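You operate a simulated robot arm through the tools that you are given. There is no shell and no other tool. Be economical: measure what you need, move in short steps, check, and stop when the job is done.

You run a simulated two-armed robot. Do the job below in one go: nothing can be reset, and whatever is moved stays where it is left.

JOB
Pick up the grease cartridge with one hand, pass it to the other hand and put it on the shelf of the vacuum table.

The check looks at the end state, three seconds after you hand in, the way a careful person would. Anything else that was tipped, shoved, dropped, spilled or broken makes it a failure.

ROBOT AND FRAMES
Two 7-joint arms with two-finger parallel grippers on one trunk, on a base that drives. Base frame: it is fixed to the floor where the robot stands at the start and does not move with it; the origin is under the middle of the robot, x ahead of it, y to its left, z up; the surface under the hand at the start is at about z = 910. Units: mm, degrees, N and s.
The left shoulder is at the start at [110, 169, 1459], the right one opposite. With the tool pointing down near the work surface each hand reaches from about 440 to 760 mm from the robot's upright axis, wherever it stands, measured 20 degrees to its own side. Places, roughly: shelf of the vacuum table [4800, 2200, 400]. Payload 1.57 kg a hand.
Tool frame (each hand has its own): the origin (TCP) lies between the finger pads and is the grasp point; the fingertips stand 30 mm ahead of it; z points along the fingers, y is the line along which they close. Largest opening 80 mm; finger width 17, thickness 12; the body of the gripper, 40 by 82 mm, starts 80 mm behind the TCP.
Orientation is that of the tool frame in the base frame, as a unit quaternion [x, y, z, w]. With the fingers straight down and closing along the base's y, the tool's x points along the base's -x, its y along +y and its z along -z.

CONTROLS
- The arms move only by the tool apply_moves. It takes "left_rows", "right_rows" or both (then of equal length, played together; a hand with none holds still); each is a list of rows, each a list of 3 entries, a list of its own where there are three numbers: the shift along the tool's x, y, z in units of 40 mm (1.0 is 40 mm), then the turn, a rotation vector about the tool's x, y, z in units of 4 degrees (1.0 is 4 degrees), then the opening in per cent of the stroke, from 0 (shut) to 100 (fully open). In form: [[[tx, ty, tz], [rx, ry, rz], jaw], ...]. A call has 1 to 20 rows; each row shifts and turns the commanded pose from where the row before left it, along the tool's axes as they then stand. A call with a number of a shift or a turn outside -1 to 1 is refused whole. Rows are played at 5 a second. More than 50 mm and 8.6 degrees between two rows, or a gripper value outside its range, and nothing of the call is played. A pose out of reach is approached as far as the arm can. The call stops where the force on the tool passes 40 N (or 10 N more than at its start, if that is more) or the arm is blocked; 0.2 s more then pass. The fingers move at their own pace (about 72 mm/s each) and stop on an object; they squeeze with about 21 N. The grip force told is the motor's: it shows also when the fingers shut on nothing. Time passes only in rows, and 0.2 s behind the last, so rows that do not move let the fingers close. It gives the time, the measured TCP pose, the force on the tool (base axes), the opening and the grip force at its end, in the units of the frame above (readings bear some noise), with the torque about the TCP (base axes, N m) and any sound that the robot's microphone picked up, and new pictures: "views" is both (left out), scene, wrist or none (wrist: the cameras of the hands that moved).
- Cameras (640 x 400 px; columns grow to the right, rows downward): "scene" is now at [156.8, -20, 1643.8]; the picture's right is [-0.16, -0.99, 0.00], its down [-0.69, 0.11, -0.72] and it looks along [0.71, -0.12, -0.69] (base axes); focal length 288 px, centre (320, 200). "left" rides on the left gripper at [72, 7, -122] in its tool frame; the picture's right is [-0.09, 1.00, 0.00], its down [-0.84, -0.08, -0.54] and it looks along [-0.54, -0.05, 0.84] (tool axes); focal length 238 px, centre (320, 200). "right" rides on the right gripper at [72, -7, -122] in its tool frame; the picture's right is [0.09, 1.00, 0.00], its down [-0.84, 0.08, -0.54] and it looks along [-0.54, 0.05, 0.84] (tool axes); focal length 238 px, centre (320, 200). There is no depth. A picture from a camera that has moved, and an enlarged one, comes with that camera's place and axes in the base frame and with its lens. The place of the scene camera against the robot may be out by one fixed shift of up to 12 mm in any direction.
- slide_trunk(by): slides the trunk up (or, below 0, down) by that many mm; the arms and the scene camera ride with it, the base frame stays. It gives what a move gives, with no picture.
- base_move(legs): drives the robot by 1 to 6 legs, each [ahead, left, turn to the left] in mm, mm and degrees, along the robot's own axes; the way and the turn of a leg run together, so that a leg with both is an arc; at most 1500 mm and 180 degrees a leg. The arms and the cameras ride along, it lands a little off, and it stops where it bumps. It gives what a move gives, and a new picture of the scene camera.
- head_to(pan, tilt): turns the head with the scene camera to pan (to the left, within 86 degrees either way) and tilt (down, from -29 to 69), counted from straight ahead of the robot. It gives what a move gives, and a new picture of the scene camera.
- inspect(camera, box): a new picture of the part [left, top, right, bottom] of that camera's present view, enlarged. It takes no simulated time.
- hand_in(): hands the job in; it is judged then, once.

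Work in short steps. Places have to be worked out from the pictures, the camera data and where the tool is seen: move nearer, look again, correct. Check each grasp and each placing, and mend what went wrong. You have 120 turns and 260 pictures in all, those below and enlarged ones among them. Open the grippers and draw the arms clear of the work before you hand the job in, unless the task says otherwise; then end with one line.

The tools are called after "Request:" as name(argument=value, ...) on one line, values as JSON. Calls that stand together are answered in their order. apply_moves: Moves the arms, as the interface text tells. Its arguments: {"type":"object","properties":{"left_rows":{"type":"array"},"right_rows":{"type":"array"},"views":{"type":"string","enum":["both","scene","wrist","none"]}},"required":[]} The other tools are called the same way: slide_trunk (by) slides the trunk up or down; base_move (legs) drives the base; head_to (pan, tilt) turns the head that bears the scene camera; inspect (camera, box) takes an enlarged picture of a part of a camera's view; hand_in () hands the job in.

At the start:

```text
time_s: 0.0
left_ee_pos: [699.2, 128.2, 999.6]
left_orientation: [0.0, 1.0, 0.001, 0.0]
left_force: [0.4, 0.5, 0.1]
left_wrist_torque: [0.0, -0.02, -0.02]
left_width: 79.9
left_finger_force: 0.0
right_ee_pos: [579.5, -411.7, 1130.8]
right_orientation: [0.0, 1.0, 0.0, 0.0]
right_force: [-0.2, -0.3, -0.7]
right_wrist_torque: [-0.01, 0.02, -0.01]
right_width: 80.0
right_finger_force: 0.0
trunk travel left (down, up): [-773.0, 117.0]
robot x, y, heading: [1.6, -2.7, 0.1]
head pan, tilt: [-9.5, 44.0]
```

scene: 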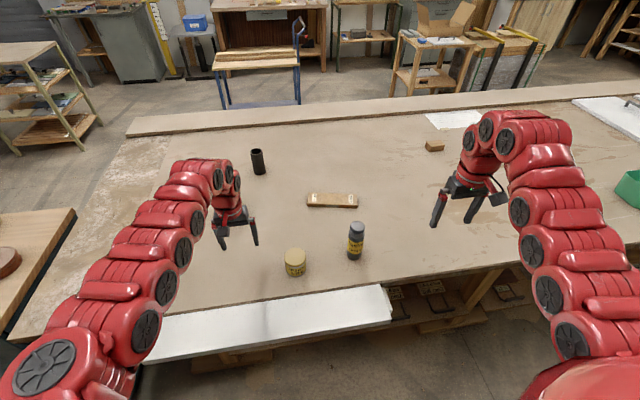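
right: 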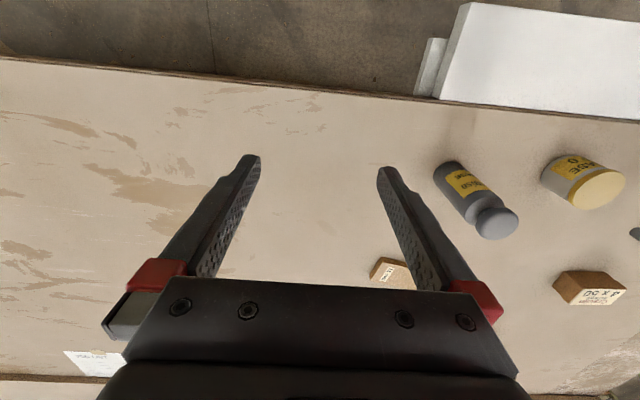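
left: 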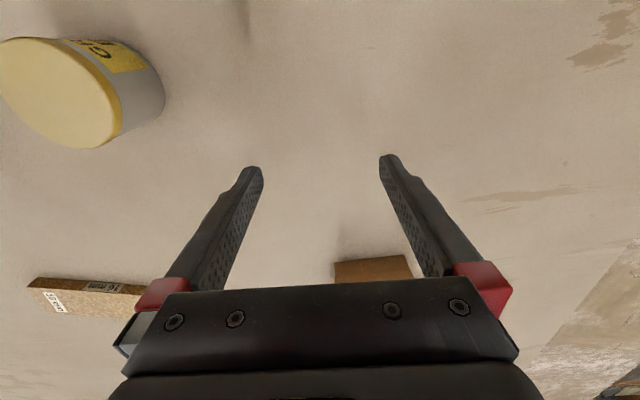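

I see several containers on the table; I enlarge them to read the labels.

Request:
inspect(camera="scene", box=[220, 130, 460, 280])

Request:
inspect(camera="right", box=[340, 130, 640, 320])

Request:
head_to(pan=25, tilt=15)

```text
2.67 times, centred on (340, 205) of scene
camera zoom: at [156.8, -20.0, 1643.8], right [-0.16, -0.99, 0.0], down [-0.69, 0.11, -0.72], along [0.71, -0.12, -0.69], focal length 768 px, centre (267, 187)
```

zoom: 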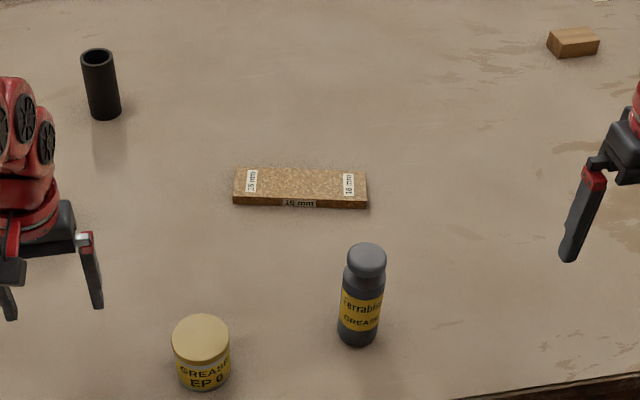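

```text
2.11 times, centred on (490, 225) of right
camera zoom: at [508.6, -419.5, 1253.3], right [-0.09, 1.0, 0.0], down [0.84, 0.08, 0.54], along [0.54, 0.05, -0.84], focal length 502 px, centre (-38, 147)
```

zoom: 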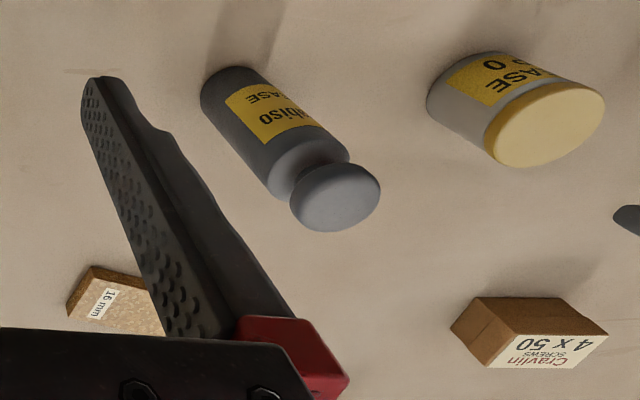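

```text
time_s: 1.0
left_ee_pos: [699.9, 129.3, 1000.3]
left_orientation: [-0.001, 1.0, -0.001, 0.001]
left_force: [-0.3, 0.4, -0.3]
left_wrist_torque: [0.0, 0.0, 0.02]
left_width: 80.2
left_finger_force: 0.1
right_ee_pos: [580.9, -412.7, 1131.7]
right_orientation: [0.0, 1.0, 0.0, 0.0]
right_force: [-0.1, 0.1, -0.9]
right_wrist_torque: [0.01, 0.0, 0.0]
right_width: 80.0
right_finger_force: 0.0
trunk travel left (down, up): [-773.0, 117.0]
robot x, y, heading: [2.1, 3.7, 0.1]
head pan, tilt: [25.0, 15.0]
camera scene: at [160.6, 32.9, 1689.1], right [0.42, -0.91, 0.0], down [-0.24, -0.11, -0.97], along [0.88, 0.41, -0.26], focal length 288 px, centre (320, 200)
```

scene: 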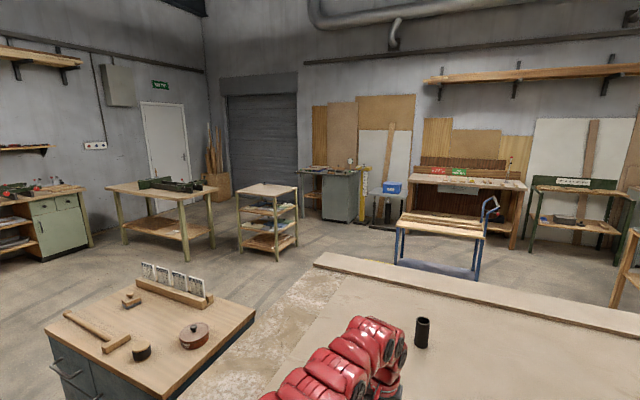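

The dark bottle labelled "Ferrabiso GREASE" should be the cartridge (the other is a tin). I look at where the vacuum table should be.

Request:
inspect(camera="scene", box=[240, 140, 400, 240])

Request:
head_to(pan=0, tilt=60)

```text
4.00 times, centred on (320, 190) of scene
camera zoom: at [160.6, 32.9, 1689.1], right [0.42, -0.91, 0.0], down [-0.24, -0.11, -0.97], along [0.88, 0.41, -0.26], focal length 1153 px, centre (320, 240)
```

zoom: 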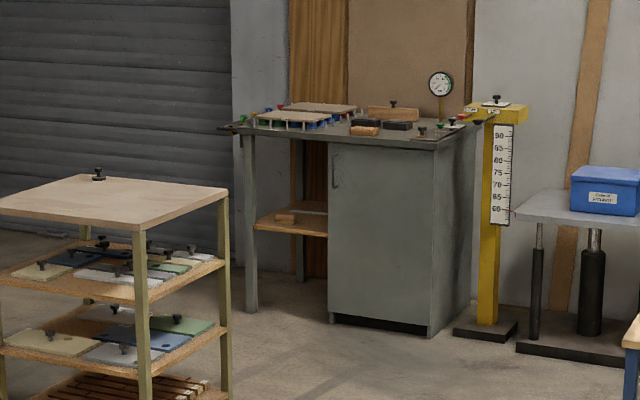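

```text
time_s: 2.1
left_ee_pos: [699.8, 128.3, 999.5]
left_orientation: [-0.001, 1.0, -0.001, 0.001]
left_force: [-0.3, -0.3, 0.6]
left_wrist_torque: [-0.03, -0.03, -0.02]
left_width: 79.9
left_finger_force: 0.1
right_ee_pos: [580.2, -411.8, 1131.6]
right_orientation: [0.0, 1.0, 0.0, 0.001]
right_force: [0.0, 1.1, 0.1]
right_wrist_torque: [-0.01, -0.02, -0.01]
right_width: 80.0
right_finger_force: 0.0
trunk travel left (down, up): [-773.0, 117.0]
robot x, y, heading: [3.9, 0.6, -0.1]
head pan, tilt: [0.0, 60.0]
camera scene: at [142.6, -6.4, 1622.9], right [0.0, -1.0, 0.0], down [-0.87, 0.0, -0.5], along [0.5, 0.0, -0.87], focal length 288 px, centre (320, 200)
```

scene: 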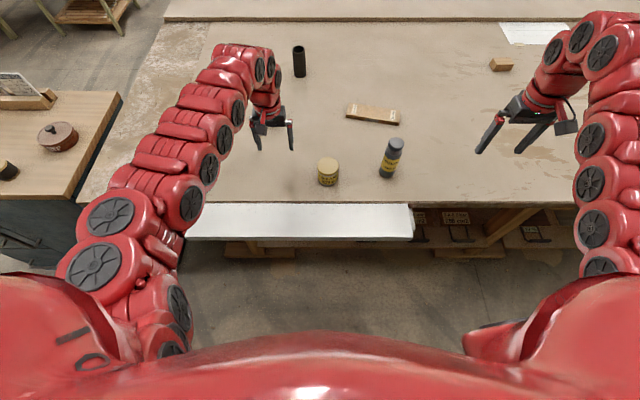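

The vacuum table is the grey cabinet with the open wooden shelf on its left side. Now I zoom in on the cartridge to measure it.

Request:
inspect(camera="scene", box=[300, 110, 460, 210])

Request:
inspect(camera="right", box=[400, 130, 560, 230])

```text
4.00 times, centred on (380, 160) of scene
camera zoom: at [142.6, -6.4, 1622.9], right [0.0, -1.0, 0.0], down [-0.87, 0.0, -0.5], along [0.5, 0.0, -0.87], focal length 1153 px, centre (80, 360)
```

zoom: 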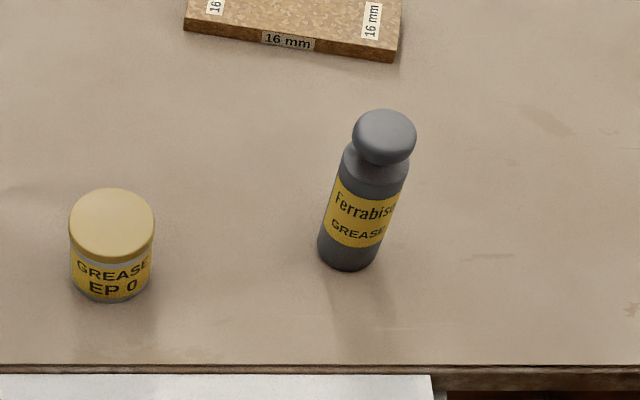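

```text
4.00 times, centred on (480, 180) of right
camera zoom: at [508.6, -419.5, 1253.3], right [-0.09, 1.0, 0.0], down [0.84, 0.08, 0.54], along [0.54, 0.05, -0.84], focal length 953 px, centre (-320, 280)
```

zoom: 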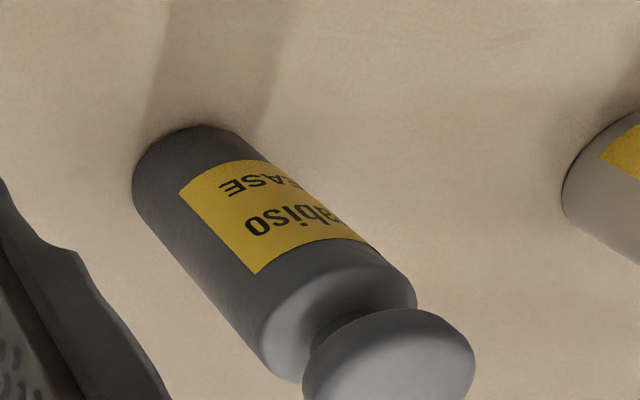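

Estimated cartridge: upright, centre about (655, -205), Ø≈43, top ≈1045. I move the right hand over it at the present height and look.

Request:
apply_moves(right_rows=[[[-0.3, 0.85, 0], [0, 0, 0], 100], [[-0.3, 0.85, 0], [0, 0, 0], 100], [[-0.3, 0.85, 0], [0, 0, 0], 100], [[-0.3, 0.85, 0], [0, 0, 0], 100], [[-0.3, 0.85, 0], [0, 0, 0], 100], [[-0.3, 0.85, 0], [0, 0, 0], 100], [[0, 0, 0], [0, 0, 0], 100]])

```text
time_s: 3.7
left_ee_pos: [699.1, 127.5, 1000.8]
left_orientation: [0.0, 1.0, 0.0, -0.001]
left_force: [0.4, 0.4, 0.0]
left_wrist_torque: [0.05, -0.01, -0.02]
left_width: 80.0
left_finger_force: 0.0
right_ee_pos: [672.2, -243.7, 1137.1]
right_orientation: [0.0, 1.0, 0.0, -0.001]
right_force: [-0.4, -0.1, -0.4]
right_wrist_torque: [0.01, 0.01, -0.01]
right_width: 80.1
right_finger_force: 0.1
right hand out of reach, approached as far as the arm can: row 1, 2
trunk travel left (down, up): [-773.0, 117.0]
robot x, y, heading: [2.3, 3.0, -0.0]
head pan, tilt: [0.0, 60.0]
camera scene: at [141.6, -7.7, 1623.0], right [0.0, -1.0, 0.0], down [-0.87, 0.0, -0.5], along [0.5, 0.0, -0.87], focal length 288 px, centre (320, 200)
camera right: at [600.5, -249.7, 1259.4], right [-0.09, 1.0, 0.0], down [0.84, 0.08, 0.54], along [0.54, 0.05, -0.84], focal length 238 px, centre (320, 200)
```

scene: 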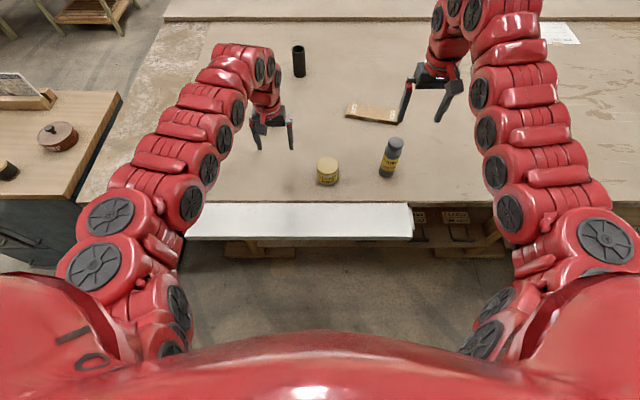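
right: 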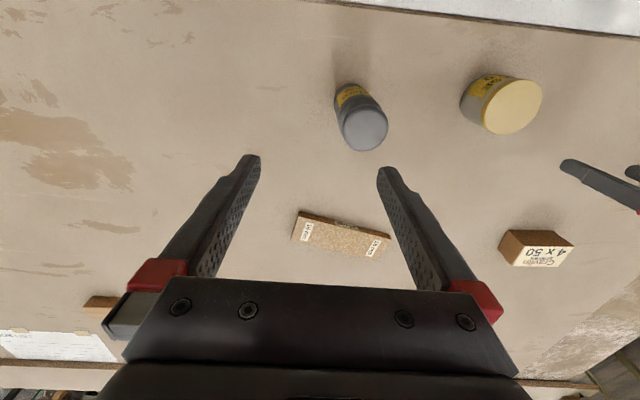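

Both views put the cartridge axis near (659, -206), top ≈1045. I correct the right hand there.

Request:
apply_moves(right_rows=[[[0.16, 0.47, 0], [0, 0, 0], 100], [[0.16, 0.47, 0], [0, 0, 0], 100], [[0, 0, 0.5], [0, 0, 0], 100], [[0, 0, 0], [0, 0, 0], 100]])

```text
time_s: 4.7
left_ee_pos: [700.0, 128.9, 1000.1]
left_orientation: [0.0, 1.0, 0.0, 0.0]
left_force: [0.0, -1.0, 0.4]
left_wrist_torque: [-0.01, -0.01, 0.03]
left_width: 79.7
left_finger_force: 0.1
right_ee_pos: [659.4, -205.2, 1117.6]
right_orientation: [0.0, 1.0, 0.0, 0.0]
right_force: [0.2, 0.6, 0.0]
right_wrist_torque: [0.0, 0.01, 0.01]
right_width: 80.1
right_finger_force: 0.2
trunk travel left (down, up): [-773.0, 117.0]
robot x, y, heading: [0.5, 2.6, -0.0]
head pan, tilt: [0.0, 60.0]
camera scene: at [142.1, -6.2, 1622.9], right [0.0, -1.0, 0.0], down [-0.87, 0.0, -0.5], along [0.5, 0.0, -0.87], focal length 288 px, centre (320, 200)
camera right: at [588.1, -212.7, 1239.3], right [-0.09, 1.0, 0.0], down [0.84, 0.08, 0.54], along [0.54, 0.05, -0.84], focal length 238 px, centre (320, 200)
```

scene: 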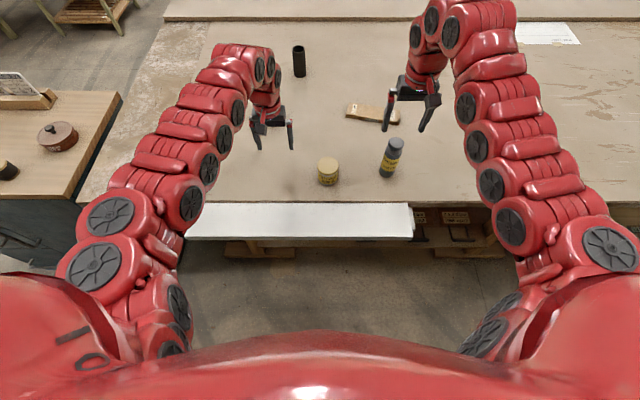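
right: 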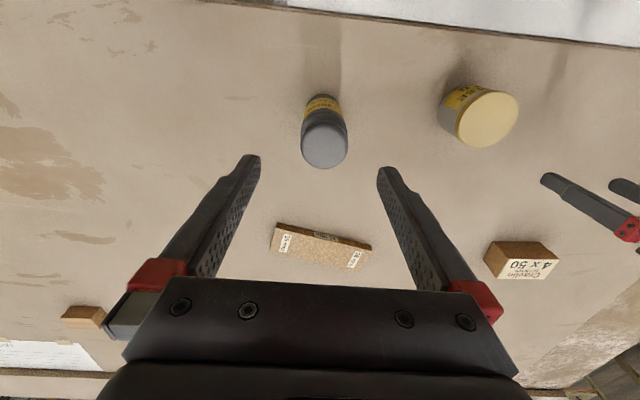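

Aligned: cap centre at about (659,-204). Descending ~100 mm to TCP ≈1017 and looking before closing.

Request:
apply_moves(right_rows=[[[0, 0, 0.6], [0, 0, 0], 100], [[0, 0, 0.6], [0, 0, 0], 100], [[0, 0, 0.65], [0, 0, 0], 100], [[0, 0, 0.65], [0, 0, 0], 100], [[0, 0, 0], [0, 0, 0], 100]])

```text
time_s: 5.9
left_ee_pos: [700.6, 130.0, 1001.7]
left_orientation: [-0.001, 1.0, 0.0, 0.0]
left_force: [0.0, 0.7, 0.4]
left_wrist_torque: [0.0, 0.01, -0.01]
left_width: 80.0
left_finger_force: 0.1
right_ee_pos: [660.2, -204.8, 1017.7]
right_orientation: [0.0, 1.0, 0.0, 0.0]
right_force: [-0.2, 0.0, 0.0]
right_wrist_torque: [0.0, -0.02, 0.03]
right_width: 79.8
right_finger_force: 0.0
trunk travel left (down, up): [-773.0, 117.0]
robot x, y, heading: [1.4, 2.8, -0.1]
head pan, tilt: [0.0, 60.0]
camera scene: at [142.1, -6.3, 1622.9], right [0.0, -1.0, 0.0], down [-0.87, 0.0, -0.5], along [0.5, 0.0, -0.87], focal length 288 px, centre (320, 200)
camera right: at [588.2, -211.7, 1138.8], right [-0.09, 1.0, 0.0], down [0.84, 0.08, 0.54], along [0.54, 0.05, -0.84], focal length 238 px, centre (320, 200)
```

scene: 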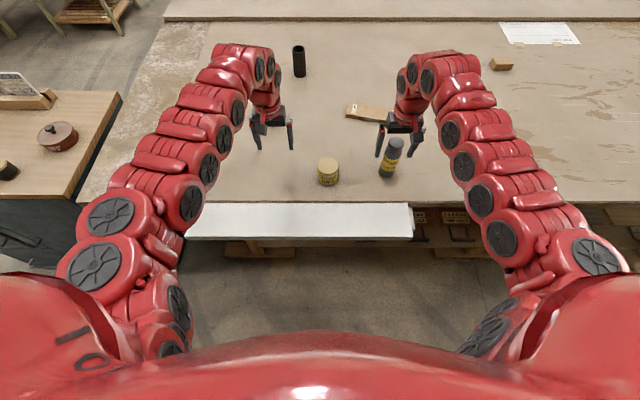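
right: 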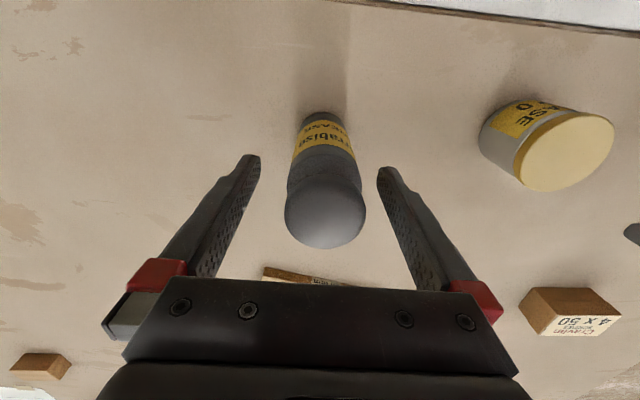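

Cartridge sits between the fingers. Closing.

Request:
apply_moves(right_rows=[[[0, 0, 0], [0, 0, 0], 50], [[0, 0, 0], [0, 0, 0], 20], [[0, 0, 0], [0, 0, 0], 20], [[0, 0, 0], [0, 0, 0], 20]], views="wrist")

```text
time_s: 6.9
left_ee_pos: [700.1, 129.1, 1000.2]
left_orientation: [-0.001, 1.0, 0.0, 0.0]
left_force: [1.0, -0.6, 0.5]
left_wrist_torque: [-0.01, -0.01, 0.02]
left_width: 80.1
left_finger_force: 0.1
right_ee_pos: [660.0, -204.0, 1016.3]
right_orientation: [-0.001, 1.0, 0.001, 0.0]
right_force: [0.5, 1.7, 1.0]
right_wrist_torque: [0.05, 0.04, 0.01]
right_width: 45.2
right_finger_force: 20.8
trunk travel left (down, up): [-773.0, 117.0]
robot x, y, heading: [-1.0, 0.6, -0.1]
head pan, tilt: [0.0, 60.0]
camera right: at [588.5, -211.7, 1138.6], right [-0.09, 1.0, 0.0], down [0.84, 0.08, 0.54], along [0.54, 0.05, -0.84], focal length 238 px, centre (320, 200)
```

right: 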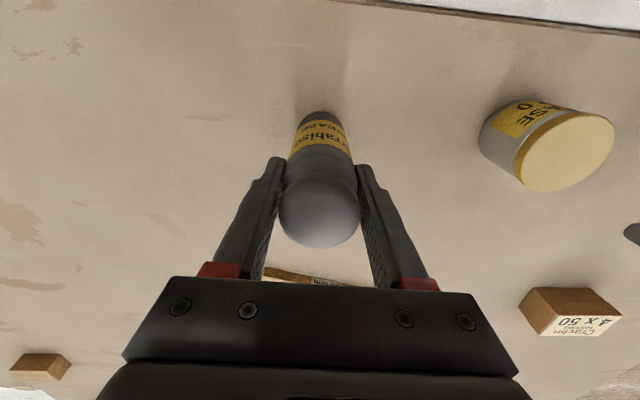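

Held (width 45 mm). Both hands lift ~150 mm together.

Request:
apply_moves(right_rows=[[[0, 0, -0.5], [0, 0, 0], 20], [[0, 0, -0.9], [0, 0, 0], 20], [[0, 0, -0.9], [0, 0, 0], 20], [[0, 0, -0.9], [0, 0, 0], 20], [[0, 0, -0.8], [0, 0, 0], 20], [[0, 0, 0], [0, 0, 0], 20]], left_rows=[[[0, 0, -0.5], [0, 0, 0], 100], [[0, 0, -0.9], [0, 0, 0], 100], [[0, 0, -0.9], [0, 0, 0], 100], [[0, 0, -0.9], [0, 0, 0], 100], [[0, 0, -0.8], [0, 0, 0], 100], [[0, 0, 0], [0, 0, 0], 100]])

Request:
apply_moves(left_rows=[[[0, 0, 0], [0, -1, 0], 100], [[0, 0, 0], [0, -1, 0], 100], [[0, 0, 0], [0, -1, 0], 100], [[0, 0, 0], [0, -1, 0], 100], [[0, 0, 0], [0, -1, 0], 100], [[0, 0, 0], [0, -1, 0], 100], [[0, 0, 0], [0, -1, 0], 100], [[0, 0, 0], [0, -1, 0], 100], [[0, 0, 0], [0, -1, 0], 100], [[0, 0, 0], [0, -1, 0], 100], [[0, 0, 0], [0, -1, 0], 100], [[0, 0, 0], [0, -1, 0], 100], [[0, 0, 0], [0, -1, 0], 100], [[0, 0, 0], [0, -1, 0], 100], [[0, 0, 0], [0, -1, 0], 100], [[0, 0, 0], [0, 0, 0], 100]])

```text
time_s: 8.3
left_ee_pos: [699.0, 129.1, 1159.9]
left_orientation: [0.0, 1.0, 0.0, -0.001]
left_force: [0.4, -0.1, -1.1]
left_wrist_torque: [0.02, 0.03, 0.02]
left_width: 79.9
left_finger_force: 0.1
right_ee_pos: [659.8, -206.3, 1175.6]
right_orientation: [0.001, 1.0, 0.0, -0.001]
right_force: [-0.3, -0.1, -3.2]
right_wrist_torque: [0.01, 0.02, -0.02]
right_width: 45.2
right_finger_force: 20.9
trunk travel left (down, up): [-773.0, 117.0]
robot x, y, heading: [0.6, -0.6, -0.1]
head pan, tilt: [0.0, 60.0]
camera scene: at [143.8, -6.7, 1622.6], right [0.0, -1.0, 0.0], down [-0.87, 0.0, -0.5], along [0.5, 0.0, -0.87], focal length 288 px, centre (320, 200)
camera right: at [589.0, -212.5, 1298.2], right [-0.09, 1.0, 0.0], down [0.84, 0.08, 0.54], along [0.54, 0.05, -0.84], focal length 238 px, centre (320, 200)
camera left: at [626.3, 135.9, 1280.9], right [0.09, 1.0, 0.0], down [0.84, -0.08, 0.54], along [0.54, -0.05, -0.84], focal length 238 px, centre (320, 200)
```

scene: 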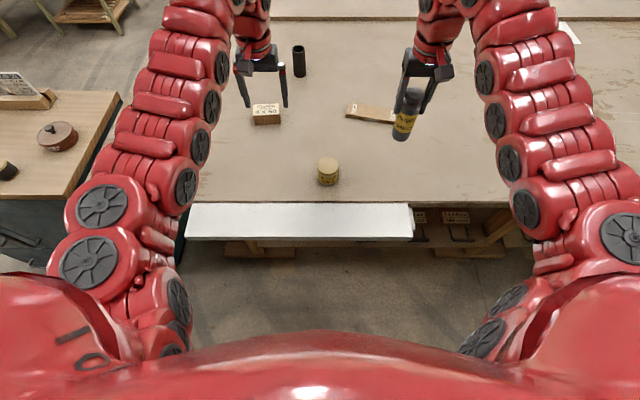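
right: 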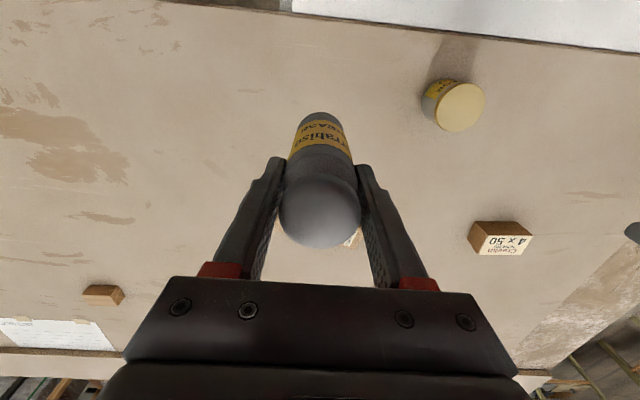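
left: 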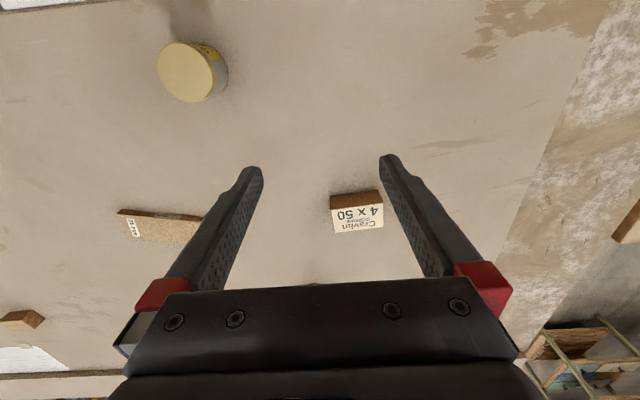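

```text
time_s: 11.7
left_ee_pos: [705.1, 125.4, 1163.1]
left_orientation: [0.0, 0.866, 0.0, 0.499]
left_force: [-0.1, -1.0, 0.2]
left_wrist_torque: [0.0, 0.0, 0.02]
left_width: 80.0
left_finger_force: 0.0
left hand out of reach, approached as far as the arm can: row 5
right_ee_pos: [660.9, -205.9, 1175.0]
right_orientation: [0.0, 1.0, 0.0, -0.001]
right_force: [0.0, -0.5, -4.0]
right_wrist_torque: [-0.02, -0.01, -0.01]
right_width: 45.1
right_finger_force: 21.1
trunk travel left (down, up): [-773.0, 117.0]
robot x, y, heading: [2.9, 3.3, 0.1]
head pan, tilt: [0.0, 60.0]
camera scene: at [143.1, -6.6, 1622.8], right [0.0, -1.0, 0.0], down [-0.87, 0.0, -0.5], along [0.5, 0.0, -0.87], focal length 288 px, centre (320, 200)
camera left: at [562.4, 133.1, 1161.1], right [0.05, 1.0, 0.08], down [-0.05, -0.08, 1.0], along [1.0, -0.05, 0.05], focal length 238 px, centre (320, 200)
```

scene: 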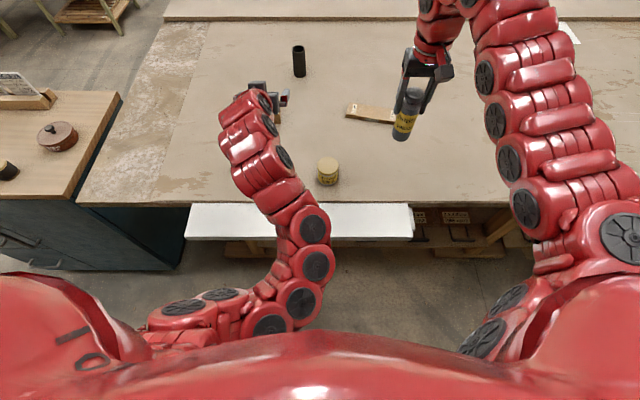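
left: 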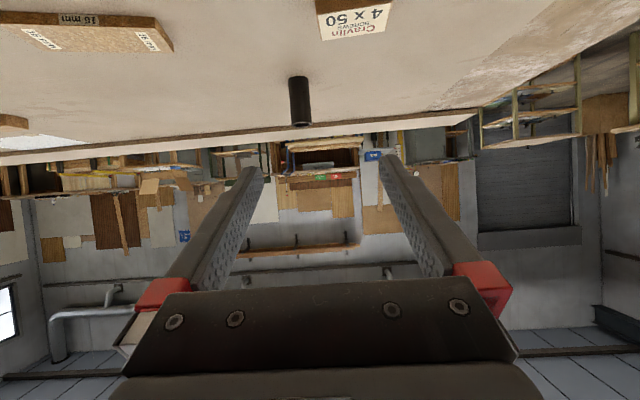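

Left is level-ish (30° down, facing ahead). Now I bring the cartridge toward the middle with the right hand and set the left hand behind it, in line, with a gap.

Request:
apply_moves(left_rows=[[[0.67, 0, -0.59], [0, 0, 0], 100], [[0.67, 0, -0.59], [0, 0, 0], 100], [[0.67, 0, -0.59], [0, 0, 0], 100], [[0.67, 0, -0.59], [0, 0, 0], 100], [[0, -0.92, 0], [0, 0, 0], 100], [[0, -0.92, 0], [0, 0, 0], 100], [[0, -0.92, 0], [0, 0, 0], 100], [[0, -0.92, 0], [0, 0, 0], 100], [[0, -0.92, 0], [0, 0, 0], 100], [[0, 0, 0], [0, 0, 0], 100]], right_rows=[[[-0.055, 0.405, 0], [0, 0, 0], 20], [[-0.055, 0.405, 0], [0, 0, 0], 20], [[-0.055, 0.405, 0], [0, 0, 0], 20], [[-0.055, 0.405, 0], [0, 0, 0], 20], [[-0.055, 0.405, 0], [0, 0, 0], 20], [[-0.055, 0.405, 0], [0, 0, 0], 20], [[-0.055, 0.405, 0], [0, 0, 0], 20], [[-0.055, 0.405, 0], [0, 0, 0], 20], [[-0.055, 0.405, 0], [0, 0, 0], 20], [[0, 0, 0], [0, 0, 0], 20]])

```text
time_s: 13.7
left_ee_pos: [641.3, -26.2, 1137.5]
left_orientation: [-0.008, 0.868, 0.013, 0.497]
left_force: [-4.9, 20.7, -4.1]
left_wrist_torque: [0.32, 0.19, 0.42]
left_width: 61.7
left_finger_force: 0.0
left hand out of reach, approached as far as the arm can: row 3, 4
right_ee_pos: [683.5, -83.1, 1178.2]
right_orientation: [0.015, 1.0, -0.006, 0.004]
right_force: [6.5, -20.7, -0.5]
right_wrist_torque: [-0.99, -0.21, 0.14]
right_width: 49.6
right_finger_force: 19.1
trunk travel left (down, up): [-773.0, 117.0]
robot x, y, heading: [3.5, 0.0, -0.2]
head pan, tilt: [0.0, 60.0]
stopped in row 9 (right hand): the force on the tool passed its limit at 47 N (the readings are from after the stop); the commanded pose is now the measured one
camera scene: at [143.6, -7.0, 1622.7], right [0.0, -1.0, 0.0], down [-0.87, 0.0, -0.5], along [0.5, 0.0, -0.87], focal length 288 px, centre (320, 200)
camera right: at [611.1, -85.7, 1300.0], right [-0.07, 1.0, -0.02], down [0.83, 0.06, 0.55], along [0.55, 0.02, -0.84], focal length 238 px, centre (320, 200)
camera left: at [498.0, -23.1, 1136.7], right [0.02, 1.0, 0.1], down [-0.04, -0.09, 0.99], along [1.0, -0.02, 0.04], focal length 238 px, centre (320, 200)
```

scene: 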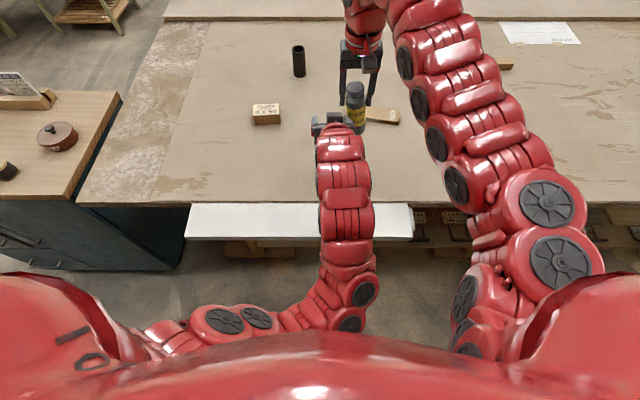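
right: 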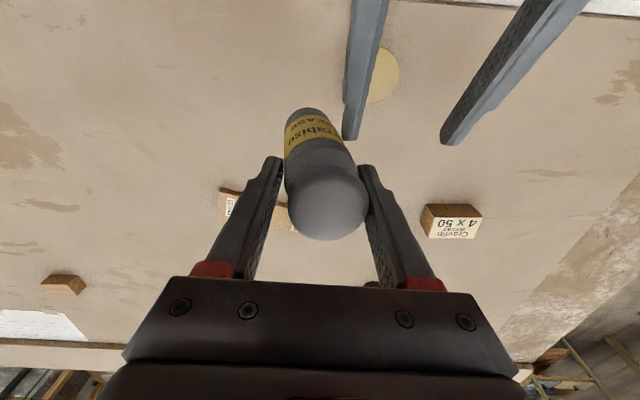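
left: 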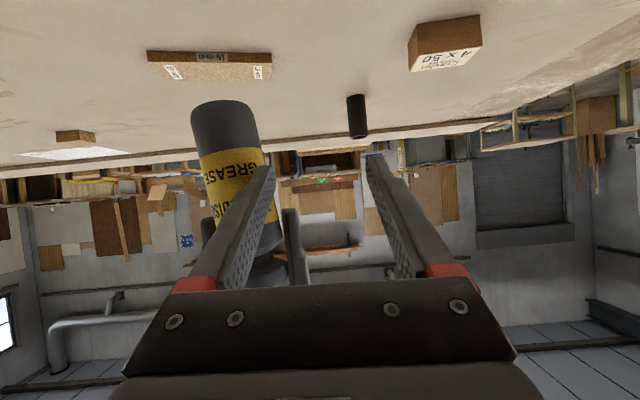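

The left hand couldn't retract as far as asked and its finger touched the cartridge's side. I separate the two sideways and check the grip.

Request:
apply_moves(left_rows=[[[0, 0.6, 0], [0, 0, 0], 100], [[0, 0.8, 0], [0, 0, 0], 100], [[0, 0.6, 0], [0, 0, 0], 100], [[0, 0, 0], [0, 0, 0], 100]], right_rows=[[[0, -0.3, 0], [0, 0, 0], 20], [[0, -0.3, 0], [0, 0, 0], 20], [[0, 0, 0], [0, 0, 0], 20], [[0, 0, 0], [0, 0, 0], 20]])

```text
time_s: 14.7
left_ee_pos: [638.7, 50.8, 1138.5]
left_orientation: [-0.005, 0.867, 0.011, 0.498]
left_force: [0.4, 0.0, 0.9]
left_wrist_torque: [-0.03, -0.02, 0.02]
left_width: 80.0
left_finger_force: 0.1
right_ee_pos: [679.7, -101.6, 1178.4]
right_orientation: [0.009, 1.0, -0.005, 0.003]
right_force: [-0.2, 0.0, -4.6]
right_wrist_torque: [0.0, 0.01, 0.01]
right_width: 45.4
right_finger_force: 21.3
trunk travel left (down, up): [-773.0, 117.0]
robot x, y, heading: [0.5, 2.1, 0.1]
head pan, tilt: [0.0, 60.0]
camera scene: at [142.9, -7.2, 1622.8], right [0.0, -1.0, 0.0], down [-0.87, 0.0, -0.5], along [0.5, 0.0, -0.87], focal length 288 px, centre (320, 200)
camera right: at [608.6, -106.6, 1300.2], right [-0.07, 1.0, -0.01], down [0.83, 0.07, 0.55], along [0.55, 0.03, -0.84], focal length 238 px, centre (320, 200)
camera left: at [496.0, 54.7, 1138.2], right [0.03, 1.0, 0.09], down [-0.04, -0.09, 0.99], along [1.0, -0.03, 0.04], focal length 238 px, centre (320, 200)
```

scene: 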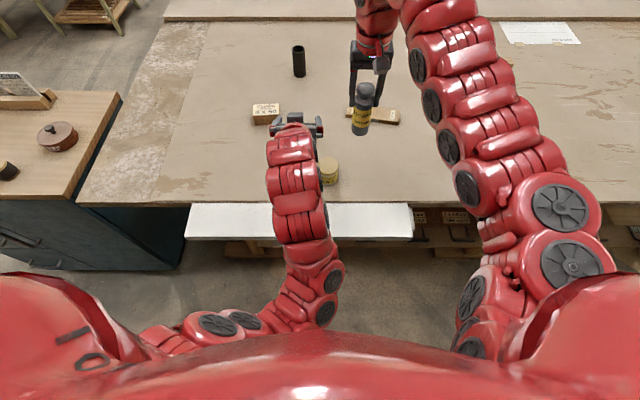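
right: 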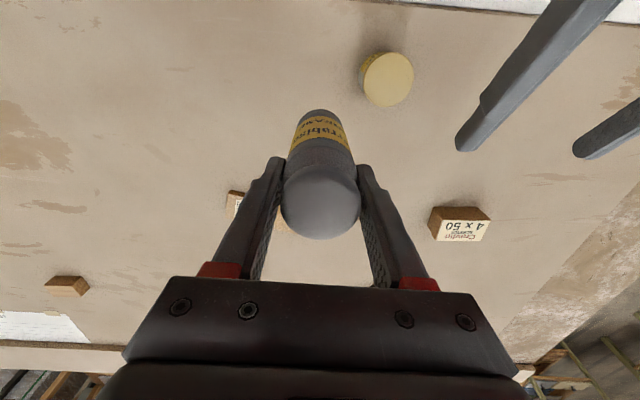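
left: 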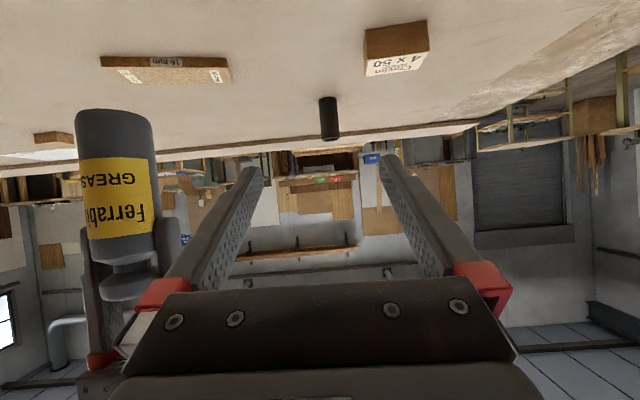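

Grip intact (45.4 mm). Left cannot fold back further, so I push the cartridge forward with the right hand to make room for a straight approach.

Request:
apply_moves(right_rows=[[[-0.6, 0, 0], [0, 0, 0], 20], [[-0.6, 0, 0], [0, 0, 0], 20], [[-0.6, 0, 0], [0, 0, 0], 20], [[0, 0, 0], [0, 0, 0], 20]], views="none")

```text
time_s: 15.7
left_ee_pos: [638.5, 52.1, 1138.6]
left_orientation: [-0.006, 0.867, 0.01, 0.498]
left_force: [0.7, 0.1, -0.7]
left_wrist_torque: [-0.01, 0.01, 0.06]
left_width: 80.2
left_finger_force: 0.0
right_ee_pos: [717.5, -100.6, 1178.1]
right_orientation: [0.01, 1.0, -0.005, 0.003]
right_force: [0.3, 0.0, -3.0]
right_wrist_torque: [-0.03, -0.01, 0.0]
right_width: 44.6
right_finger_force: 21.2
right hand out of reach, approached as far as the arm can: row 2, 3
trunk travel left (down, up): [-773.0, 117.0]
robot x, y, heading: [1.3, 0.5, -0.1]
head pan, tilt: [0.0, 60.0]
```

Gap is now ~80 mm in x. Move left down 20 mm and sideways to y≈-60, and right to y≈-60.

Request:
apply_moves(left_rows=[[[0.23, 0, 0.13], [0, 0, 0], 100], [[0.22, 0, 0.13], [0, 0, 0], 100], [[0, -0.7, 0], [0, 0, 0], 100], [[0, -0.7, 0], [0, 0, 0], 100], [[0, -0.7, 0], [0, 0, 0], 100], [[0, -0.7, 0], [0, 0, 0], 100], [[0, 0, 0], [0, 0, 0], 100]], right_rows=[[[0, 0, 0], [0, 0, 0], 20], [[0, 0.3, 0], [0, 0, 0], 20], [[0, 0.3, 0], [0, 0, 0], 20], [[0, 0.3, 0], [0, 0, 0], 20], [[0, 0.1, 0], [0, 0, 0], 20], [[0, 0, 0], [0, 0, 0], 20], [[0, 0, 0], [0, 0, 0], 20]])

```text
time_s: 17.3
left_ee_pos: [641.6, -61.1, 1116.6]
left_orientation: [-0.006, 0.867, 0.01, 0.499]
left_force: [0.0, -0.1, 1.0]
left_wrist_torque: [-0.01, 0.04, 0.0]
left_width: 79.9
left_finger_force: 0.0
right_ee_pos: [713.3, -60.1, 1176.8]
right_orientation: [0.01, 1.0, -0.005, 0.003]
right_force: [0.0, 0.4, -3.2]
right_wrist_torque: [-0.01, -0.02, 0.01]
right_width: 45.0
right_finger_force: 21.2
right hand out of reach, approached as far as the arm can: row 4
trunk travel left (down, up): [-773.0, 117.0]
robot x, y, heading: [3.7, -1.3, -0.1]
head pan, tilt: [0.0, 60.0]
camera scene: at [143.0, -5.8, 1622.8], right [0.0, -1.0, 0.0], down [-0.87, 0.0, -0.5], along [0.5, 0.0, -0.87], focal length 288 px, centre (320, 200)
camera right: at [641.2, -64.8, 1298.7], right [-0.07, 1.0, -0.01], down [0.83, 0.07, 0.55], along [0.55, 0.03, -0.84], focal length 238 px, centre (320, 200)
camera left: at [497.8, -56.1, 1114.9], right [0.03, 1.0, 0.09], down [-0.04, -0.09, 0.99], along [1.0, -0.03, 0.04], focal length 238 px, centre (320, 200)
```

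scene: 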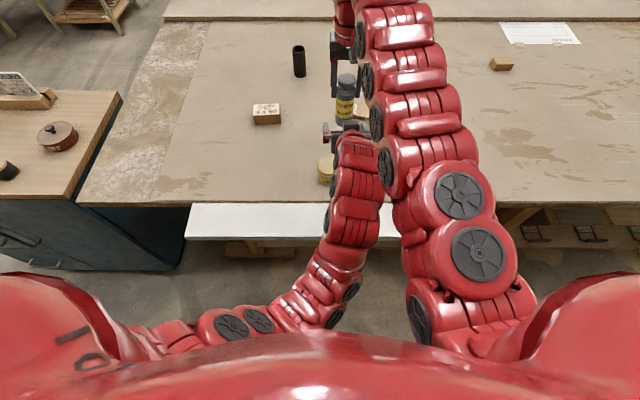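
right: 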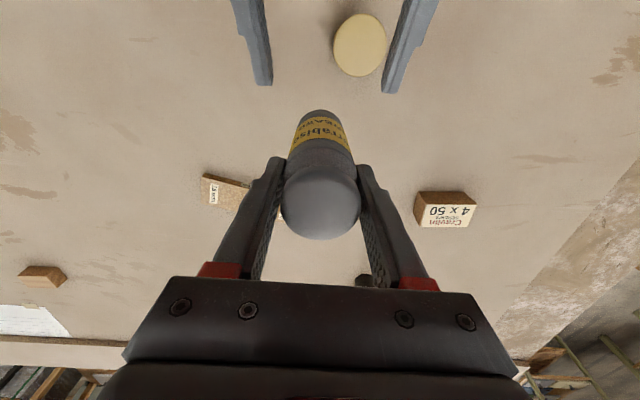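
left: 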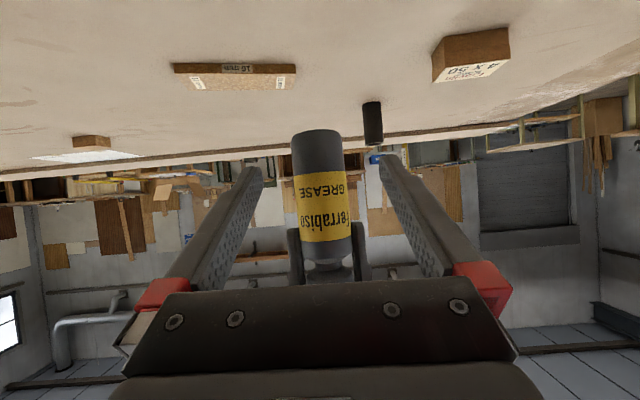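

Well aligned. Left advances 70 mm straight ahead around the cartridge.

Request:
apply_moves(left_rows=[[[-0.29, 0, 0.505], [0, 0, 0], 100], [[-0.29, 0, 0.505], [0, 0, 0], 100], [[-0.29, 0, 0.505], [0, 0, 0], 100], [[0, 0, 0], [0, 0, 0], 100]])

```text
time_s: 18.3
left_ee_pos: [709.5, -59.8, 1114.1]
left_orientation: [-0.006, 0.868, 0.01, 0.497]
left_force: [0.6, -0.6, -0.2]
left_wrist_torque: [0.01, -0.04, 0.04]
left_width: 80.0
left_finger_force: 0.0
right_ee_pos: [712.5, -62.3, 1177.0]
right_orientation: [0.01, 1.0, -0.005, 0.004]
right_force: [-0.2, -0.2, -3.9]
right_wrist_torque: [0.01, -0.01, 0.0]
right_width: 45.1
right_finger_force: 20.6
trunk travel left (down, up): [-773.0, 117.0]
robot x, y, heading: [-0.3, -0.9, -0.1]
head pan, tilt: [0.0, 60.0]
camera scene: at [142.7, -6.5, 1622.8], right [0.0, -1.0, 0.0], down [-0.87, 0.0, -0.5], along [0.5, 0.0, -0.87], focal length 288 px, centre (320, 200)
camera left: at [567.9, -55.7, 1114.0], right [0.03, 1.0, 0.09], down [-0.04, -0.09, 0.99], along [1.0, -0.03, 0.04], focal length 238 px, centre (320, 200)
```

scene: 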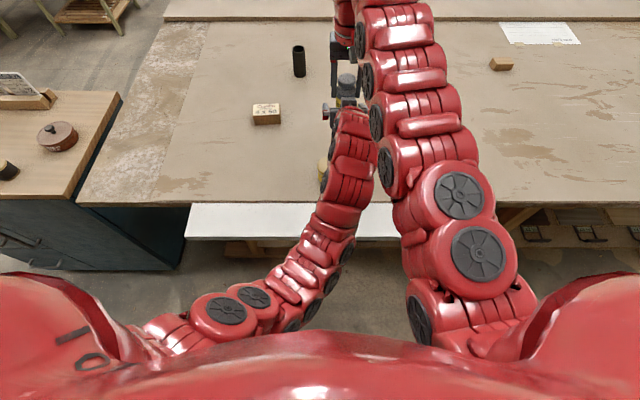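
left: 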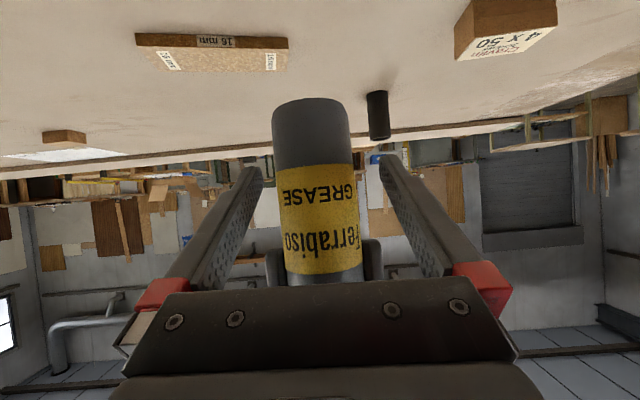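

Cartridge is between the left fingers, right fingers above. Close the left hand.

Request:
apply_moves(left_rows=[[[0, 0, 0], [0, 0, 0], 50], [[0, 0, 0], [0, 0, 0], 20], [[0, 0, 0], [0, 0, 0], 20], [[0, 0, 0], [0, 0, 0], 20]], views="wrist")

```text
time_s: 19.3
left_ee_pos: [710.6, -59.9, 1113.8]
left_orientation: [-0.004, 0.868, 0.009, 0.497]
left_force: [4.8, -8.4, 1.0]
left_wrist_torque: [-0.1, 0.13, -0.05]
left_width: 45.5
left_finger_force: 20.4
right_ee_pos: [711.9, -60.9, 1176.7]
right_orientation: [0.009, 1.0, -0.005, 0.002]
right_force: [-5.3, 7.8, -1.4]
right_wrist_torque: [0.64, 0.22, 0.01]
right_width: 45.1
right_finger_force: 20.9
trunk travel left (down, up): [-773.0, 117.0]
robot x, y, heading: [1.5, -1.2, -0.1]
head pan, tilt: [0.0, 60.0]
camera left: at [567.7, -56.2, 1113.9], right [0.03, 1.0, 0.09], down [-0.04, -0.09, 0.99], along [1.0, -0.03, 0.04], focal length 238 px, centre (320, 200)
```

left: 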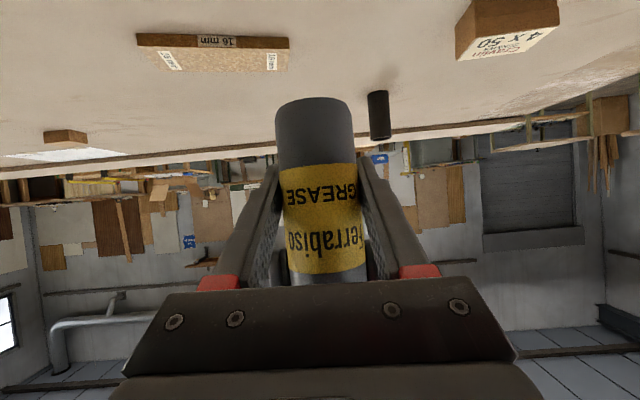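

Left holds at 45.5 mm with full grip. Open the right hand.

Request:
apply_moves(right_rows=[[[0, 0, 0], [0, 0, 0], 60], [[0, 0, 0], [0, 0, 0], 100], [[0, 0, 0], [0, 0, 0], 100]], left_rows=[[[0, 0, 0], [0, 0, 0], 20], [[0, 0, 0], [0, 0, 0], 20], [[0, 0, 0], [0, 0, 0], 20]], views="wrist")

```text
time_s: 20.1
left_ee_pos: [710.3, -59.8, 1114.8]
left_orientation: [-0.006, 0.867, 0.01, 0.498]
left_force: [-0.1, 0.1, -1.0]
left_wrist_torque: [0.02, 0.02, -0.01]
left_width: 45.6
left_finger_force: 21.2
right_ee_pos: [713.3, -62.1, 1176.5]
right_orientation: [0.009, 1.0, -0.005, 0.003]
right_force: [0.1, 0.4, 0.0]
right_wrist_torque: [0.01, 0.0, 0.0]
right_width: 79.8
right_finger_force: 0.0
trunk travel left (down, up): [-773.0, 117.0]
robot x, y, heading: [-1.1, 2.1, -0.1]
head pan, tilt: [0.0, 60.0]
camera right: at [641.3, -65.7, 1298.8], right [-0.07, 1.0, -0.01], down [0.83, 0.07, 0.55], along [0.55, 0.03, -0.84], focal length 238 px, centre (320, 200)
camera left: at [567.9, -55.6, 1114.0], right [0.03, 1.0, 0.09], down [-0.04, -0.09, 0.99], along [1.0, -0.03, 0.04], focal length 238 px, centre (320, 200)
```

right: 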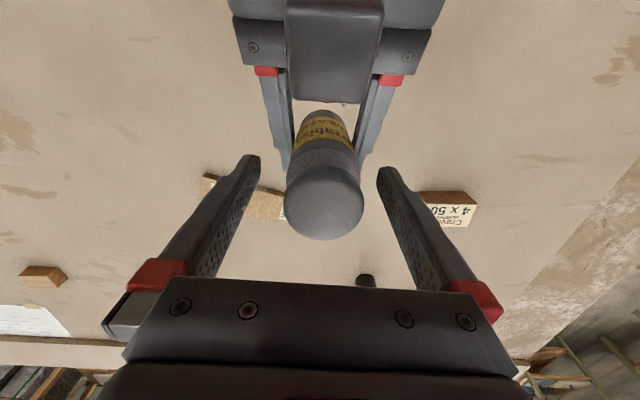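
left: 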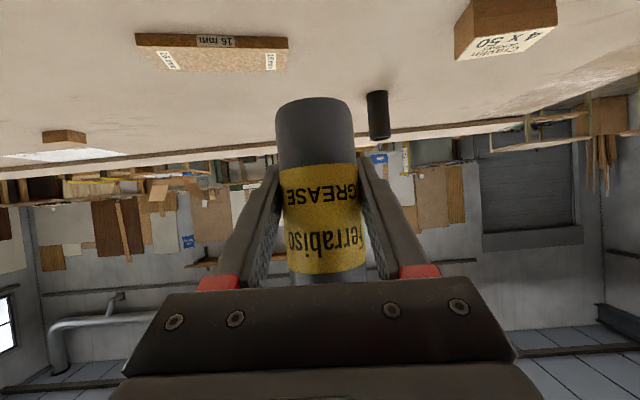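

Left alone now holds it. Raise the right hand in small rows off the top.

Request:
apply_moves(right_rows=[[[0, 0, -0.5], [0, 0, 0], 100], [[0, 0, -0.5], [0, 0, 0], 100], [[0, 0, -0.5], [0, 0, 0], 100], [[0, 0, -0.5], [0, 0, 0], 100], [[0, 0, -0.5], [0, 0, 0], 100], [[0, 0, 0], [0, 0, 0], 100]], views="both")

```text
time_s: 21.5
left_ee_pos: [710.2, -59.1, 1113.8]
left_orientation: [-0.006, 0.867, 0.011, 0.498]
left_force: [-0.3, 0.6, -0.5]
left_wrist_torque: [0.0, -0.03, -0.01]
left_width: 45.4
left_finger_force: 20.7
right_ee_pos: [700.4, -69.9, 1234.1]
right_orientation: [0.009, 1.0, -0.005, 0.004]
right_force: [0.5, -0.4, -0.1]
right_wrist_torque: [0.01, 0.01, -0.03]
right_width: 79.9
right_finger_force: 0.0
right hand out of reach, approached as far as the arm can: row 1, 2, 3, 4, 5
trunk travel left (down, up): [-773.0, 117.0]
robot x, y, heading: [-1.3, -0.5, -0.2]
head pan, tilt: [0.0, 60.0]
camera scene: at [142.9, -6.6, 1622.8], right [0.0, -1.0, 0.0], down [-0.87, 0.0, -0.5], along [0.5, 0.0, -0.87], focal length 288 px, centre (320, 200)
camera right: at [628.6, -74.4, 1355.4], right [-0.07, 1.0, -0.01], down [0.83, 0.07, 0.55], along [0.55, 0.03, -0.84], focal length 238 px, centre (320, 200)
```

scene: 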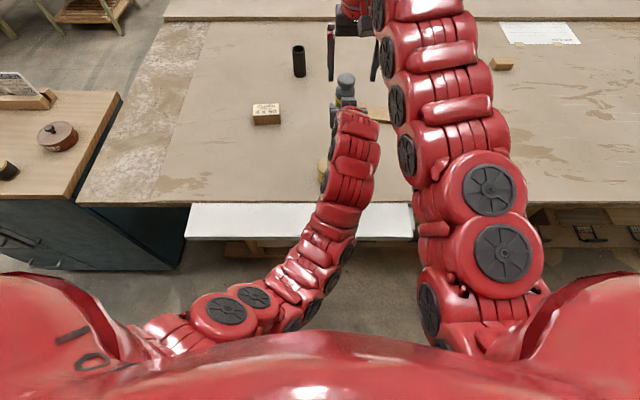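
right: 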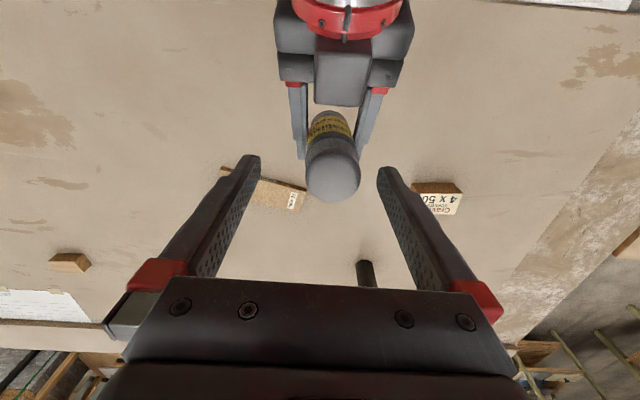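

Right tips are about level with the cap top; lowering the left hand 40 mm finishes the clearance safely.

Request:
apply_moves(left_rows=[[[0.29, 0, 0.167], [0, 0, 0], 20], [[0.29, 0, 0.167], [0, 0, 0], 20], [[0.29, 0, 0.167], [0, 0, 0], 20], [[0, 0, 0], [0, 0, 0], 20]], views="none")

Request:
apply_moves(right_rows=[[[0.5, -0.8, -0.1], [0, 0, 0], 100], [[0.5, -0.8, -0.1], [0, 0, 0], 100], [[0.5, -0.8, 0], [0, 0, 0], 100], [[0.5, -0.8, 0], [0, 0, 0], 100], [[0.5, -0.8, 0], [0, 0, 0], 100], [[0.5, -0.8, 0], [0, 0, 0], 100], [[0.5, -0.8, 0], [0, 0, 0], 100], [[0.5, -0.8, 0], [0, 0, 0], 100]], views="scene")

```text
time_s: 22.5
left_ee_pos: [709.8, -59.5, 1074.5]
left_orientation: [-0.005, 0.867, 0.01, 0.498]
left_force: [0.4, 0.1, -0.2]
left_wrist_torque: [0.01, -0.02, -0.02]
left_width: 45.5
left_finger_force: 20.7
right_ee_pos: [700.5, -70.0, 1233.4]
right_orientation: [0.01, 1.0, -0.005, 0.002]
right_force: [0.9, 0.7, 0.0]
right_wrist_torque: [-0.03, -0.01, 0.04]
right_width: 80.2
right_finger_force: 0.0
trunk travel left (down, up): [-773.0, 117.0]
robot x, y, heading: [1.7, 1.1, -0.1]
head pan, tilt: [0.0, 60.0]
```

```text
time_s: 24.3
left_ee_pos: [709.7, -59.9, 1074.9]
left_orientation: [-0.005, 0.867, 0.01, 0.498]
left_force: [0.2, 0.8, 0.5]
left_wrist_torque: [-0.01, -0.02, 0.02]
left_width: 45.2
left_finger_force: 21.0
right_ee_pos: [600.6, -320.7, 1192.2]
right_orientation: [0.009, 1.0, -0.005, 0.002]
right_force: [1.0, -0.2, 0.2]
right_wrist_torque: [0.0, -0.01, 0.01]
right_width: 80.3
right_finger_force: 0.1
right hand out of reach, approached as far as the arm can: row 1, 2, 3, 4, 5, 6, 7, 8
trunk travel left (down, up): [-773.0, 117.0]
robot x, y, heading: [-1.2, -1.2, -0.0]
head pan, tilt: [0.0, 60.0]
camera scene: at [142.5, -6.9, 1622.9], right [0.0, -1.0, 0.0], down [-0.87, 0.0, -0.5], along [0.5, 0.0, -0.87], focal length 288 px, centre (320, 200)
```

scene: 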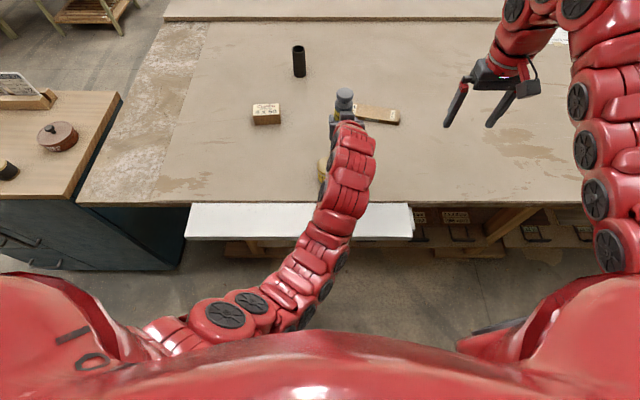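

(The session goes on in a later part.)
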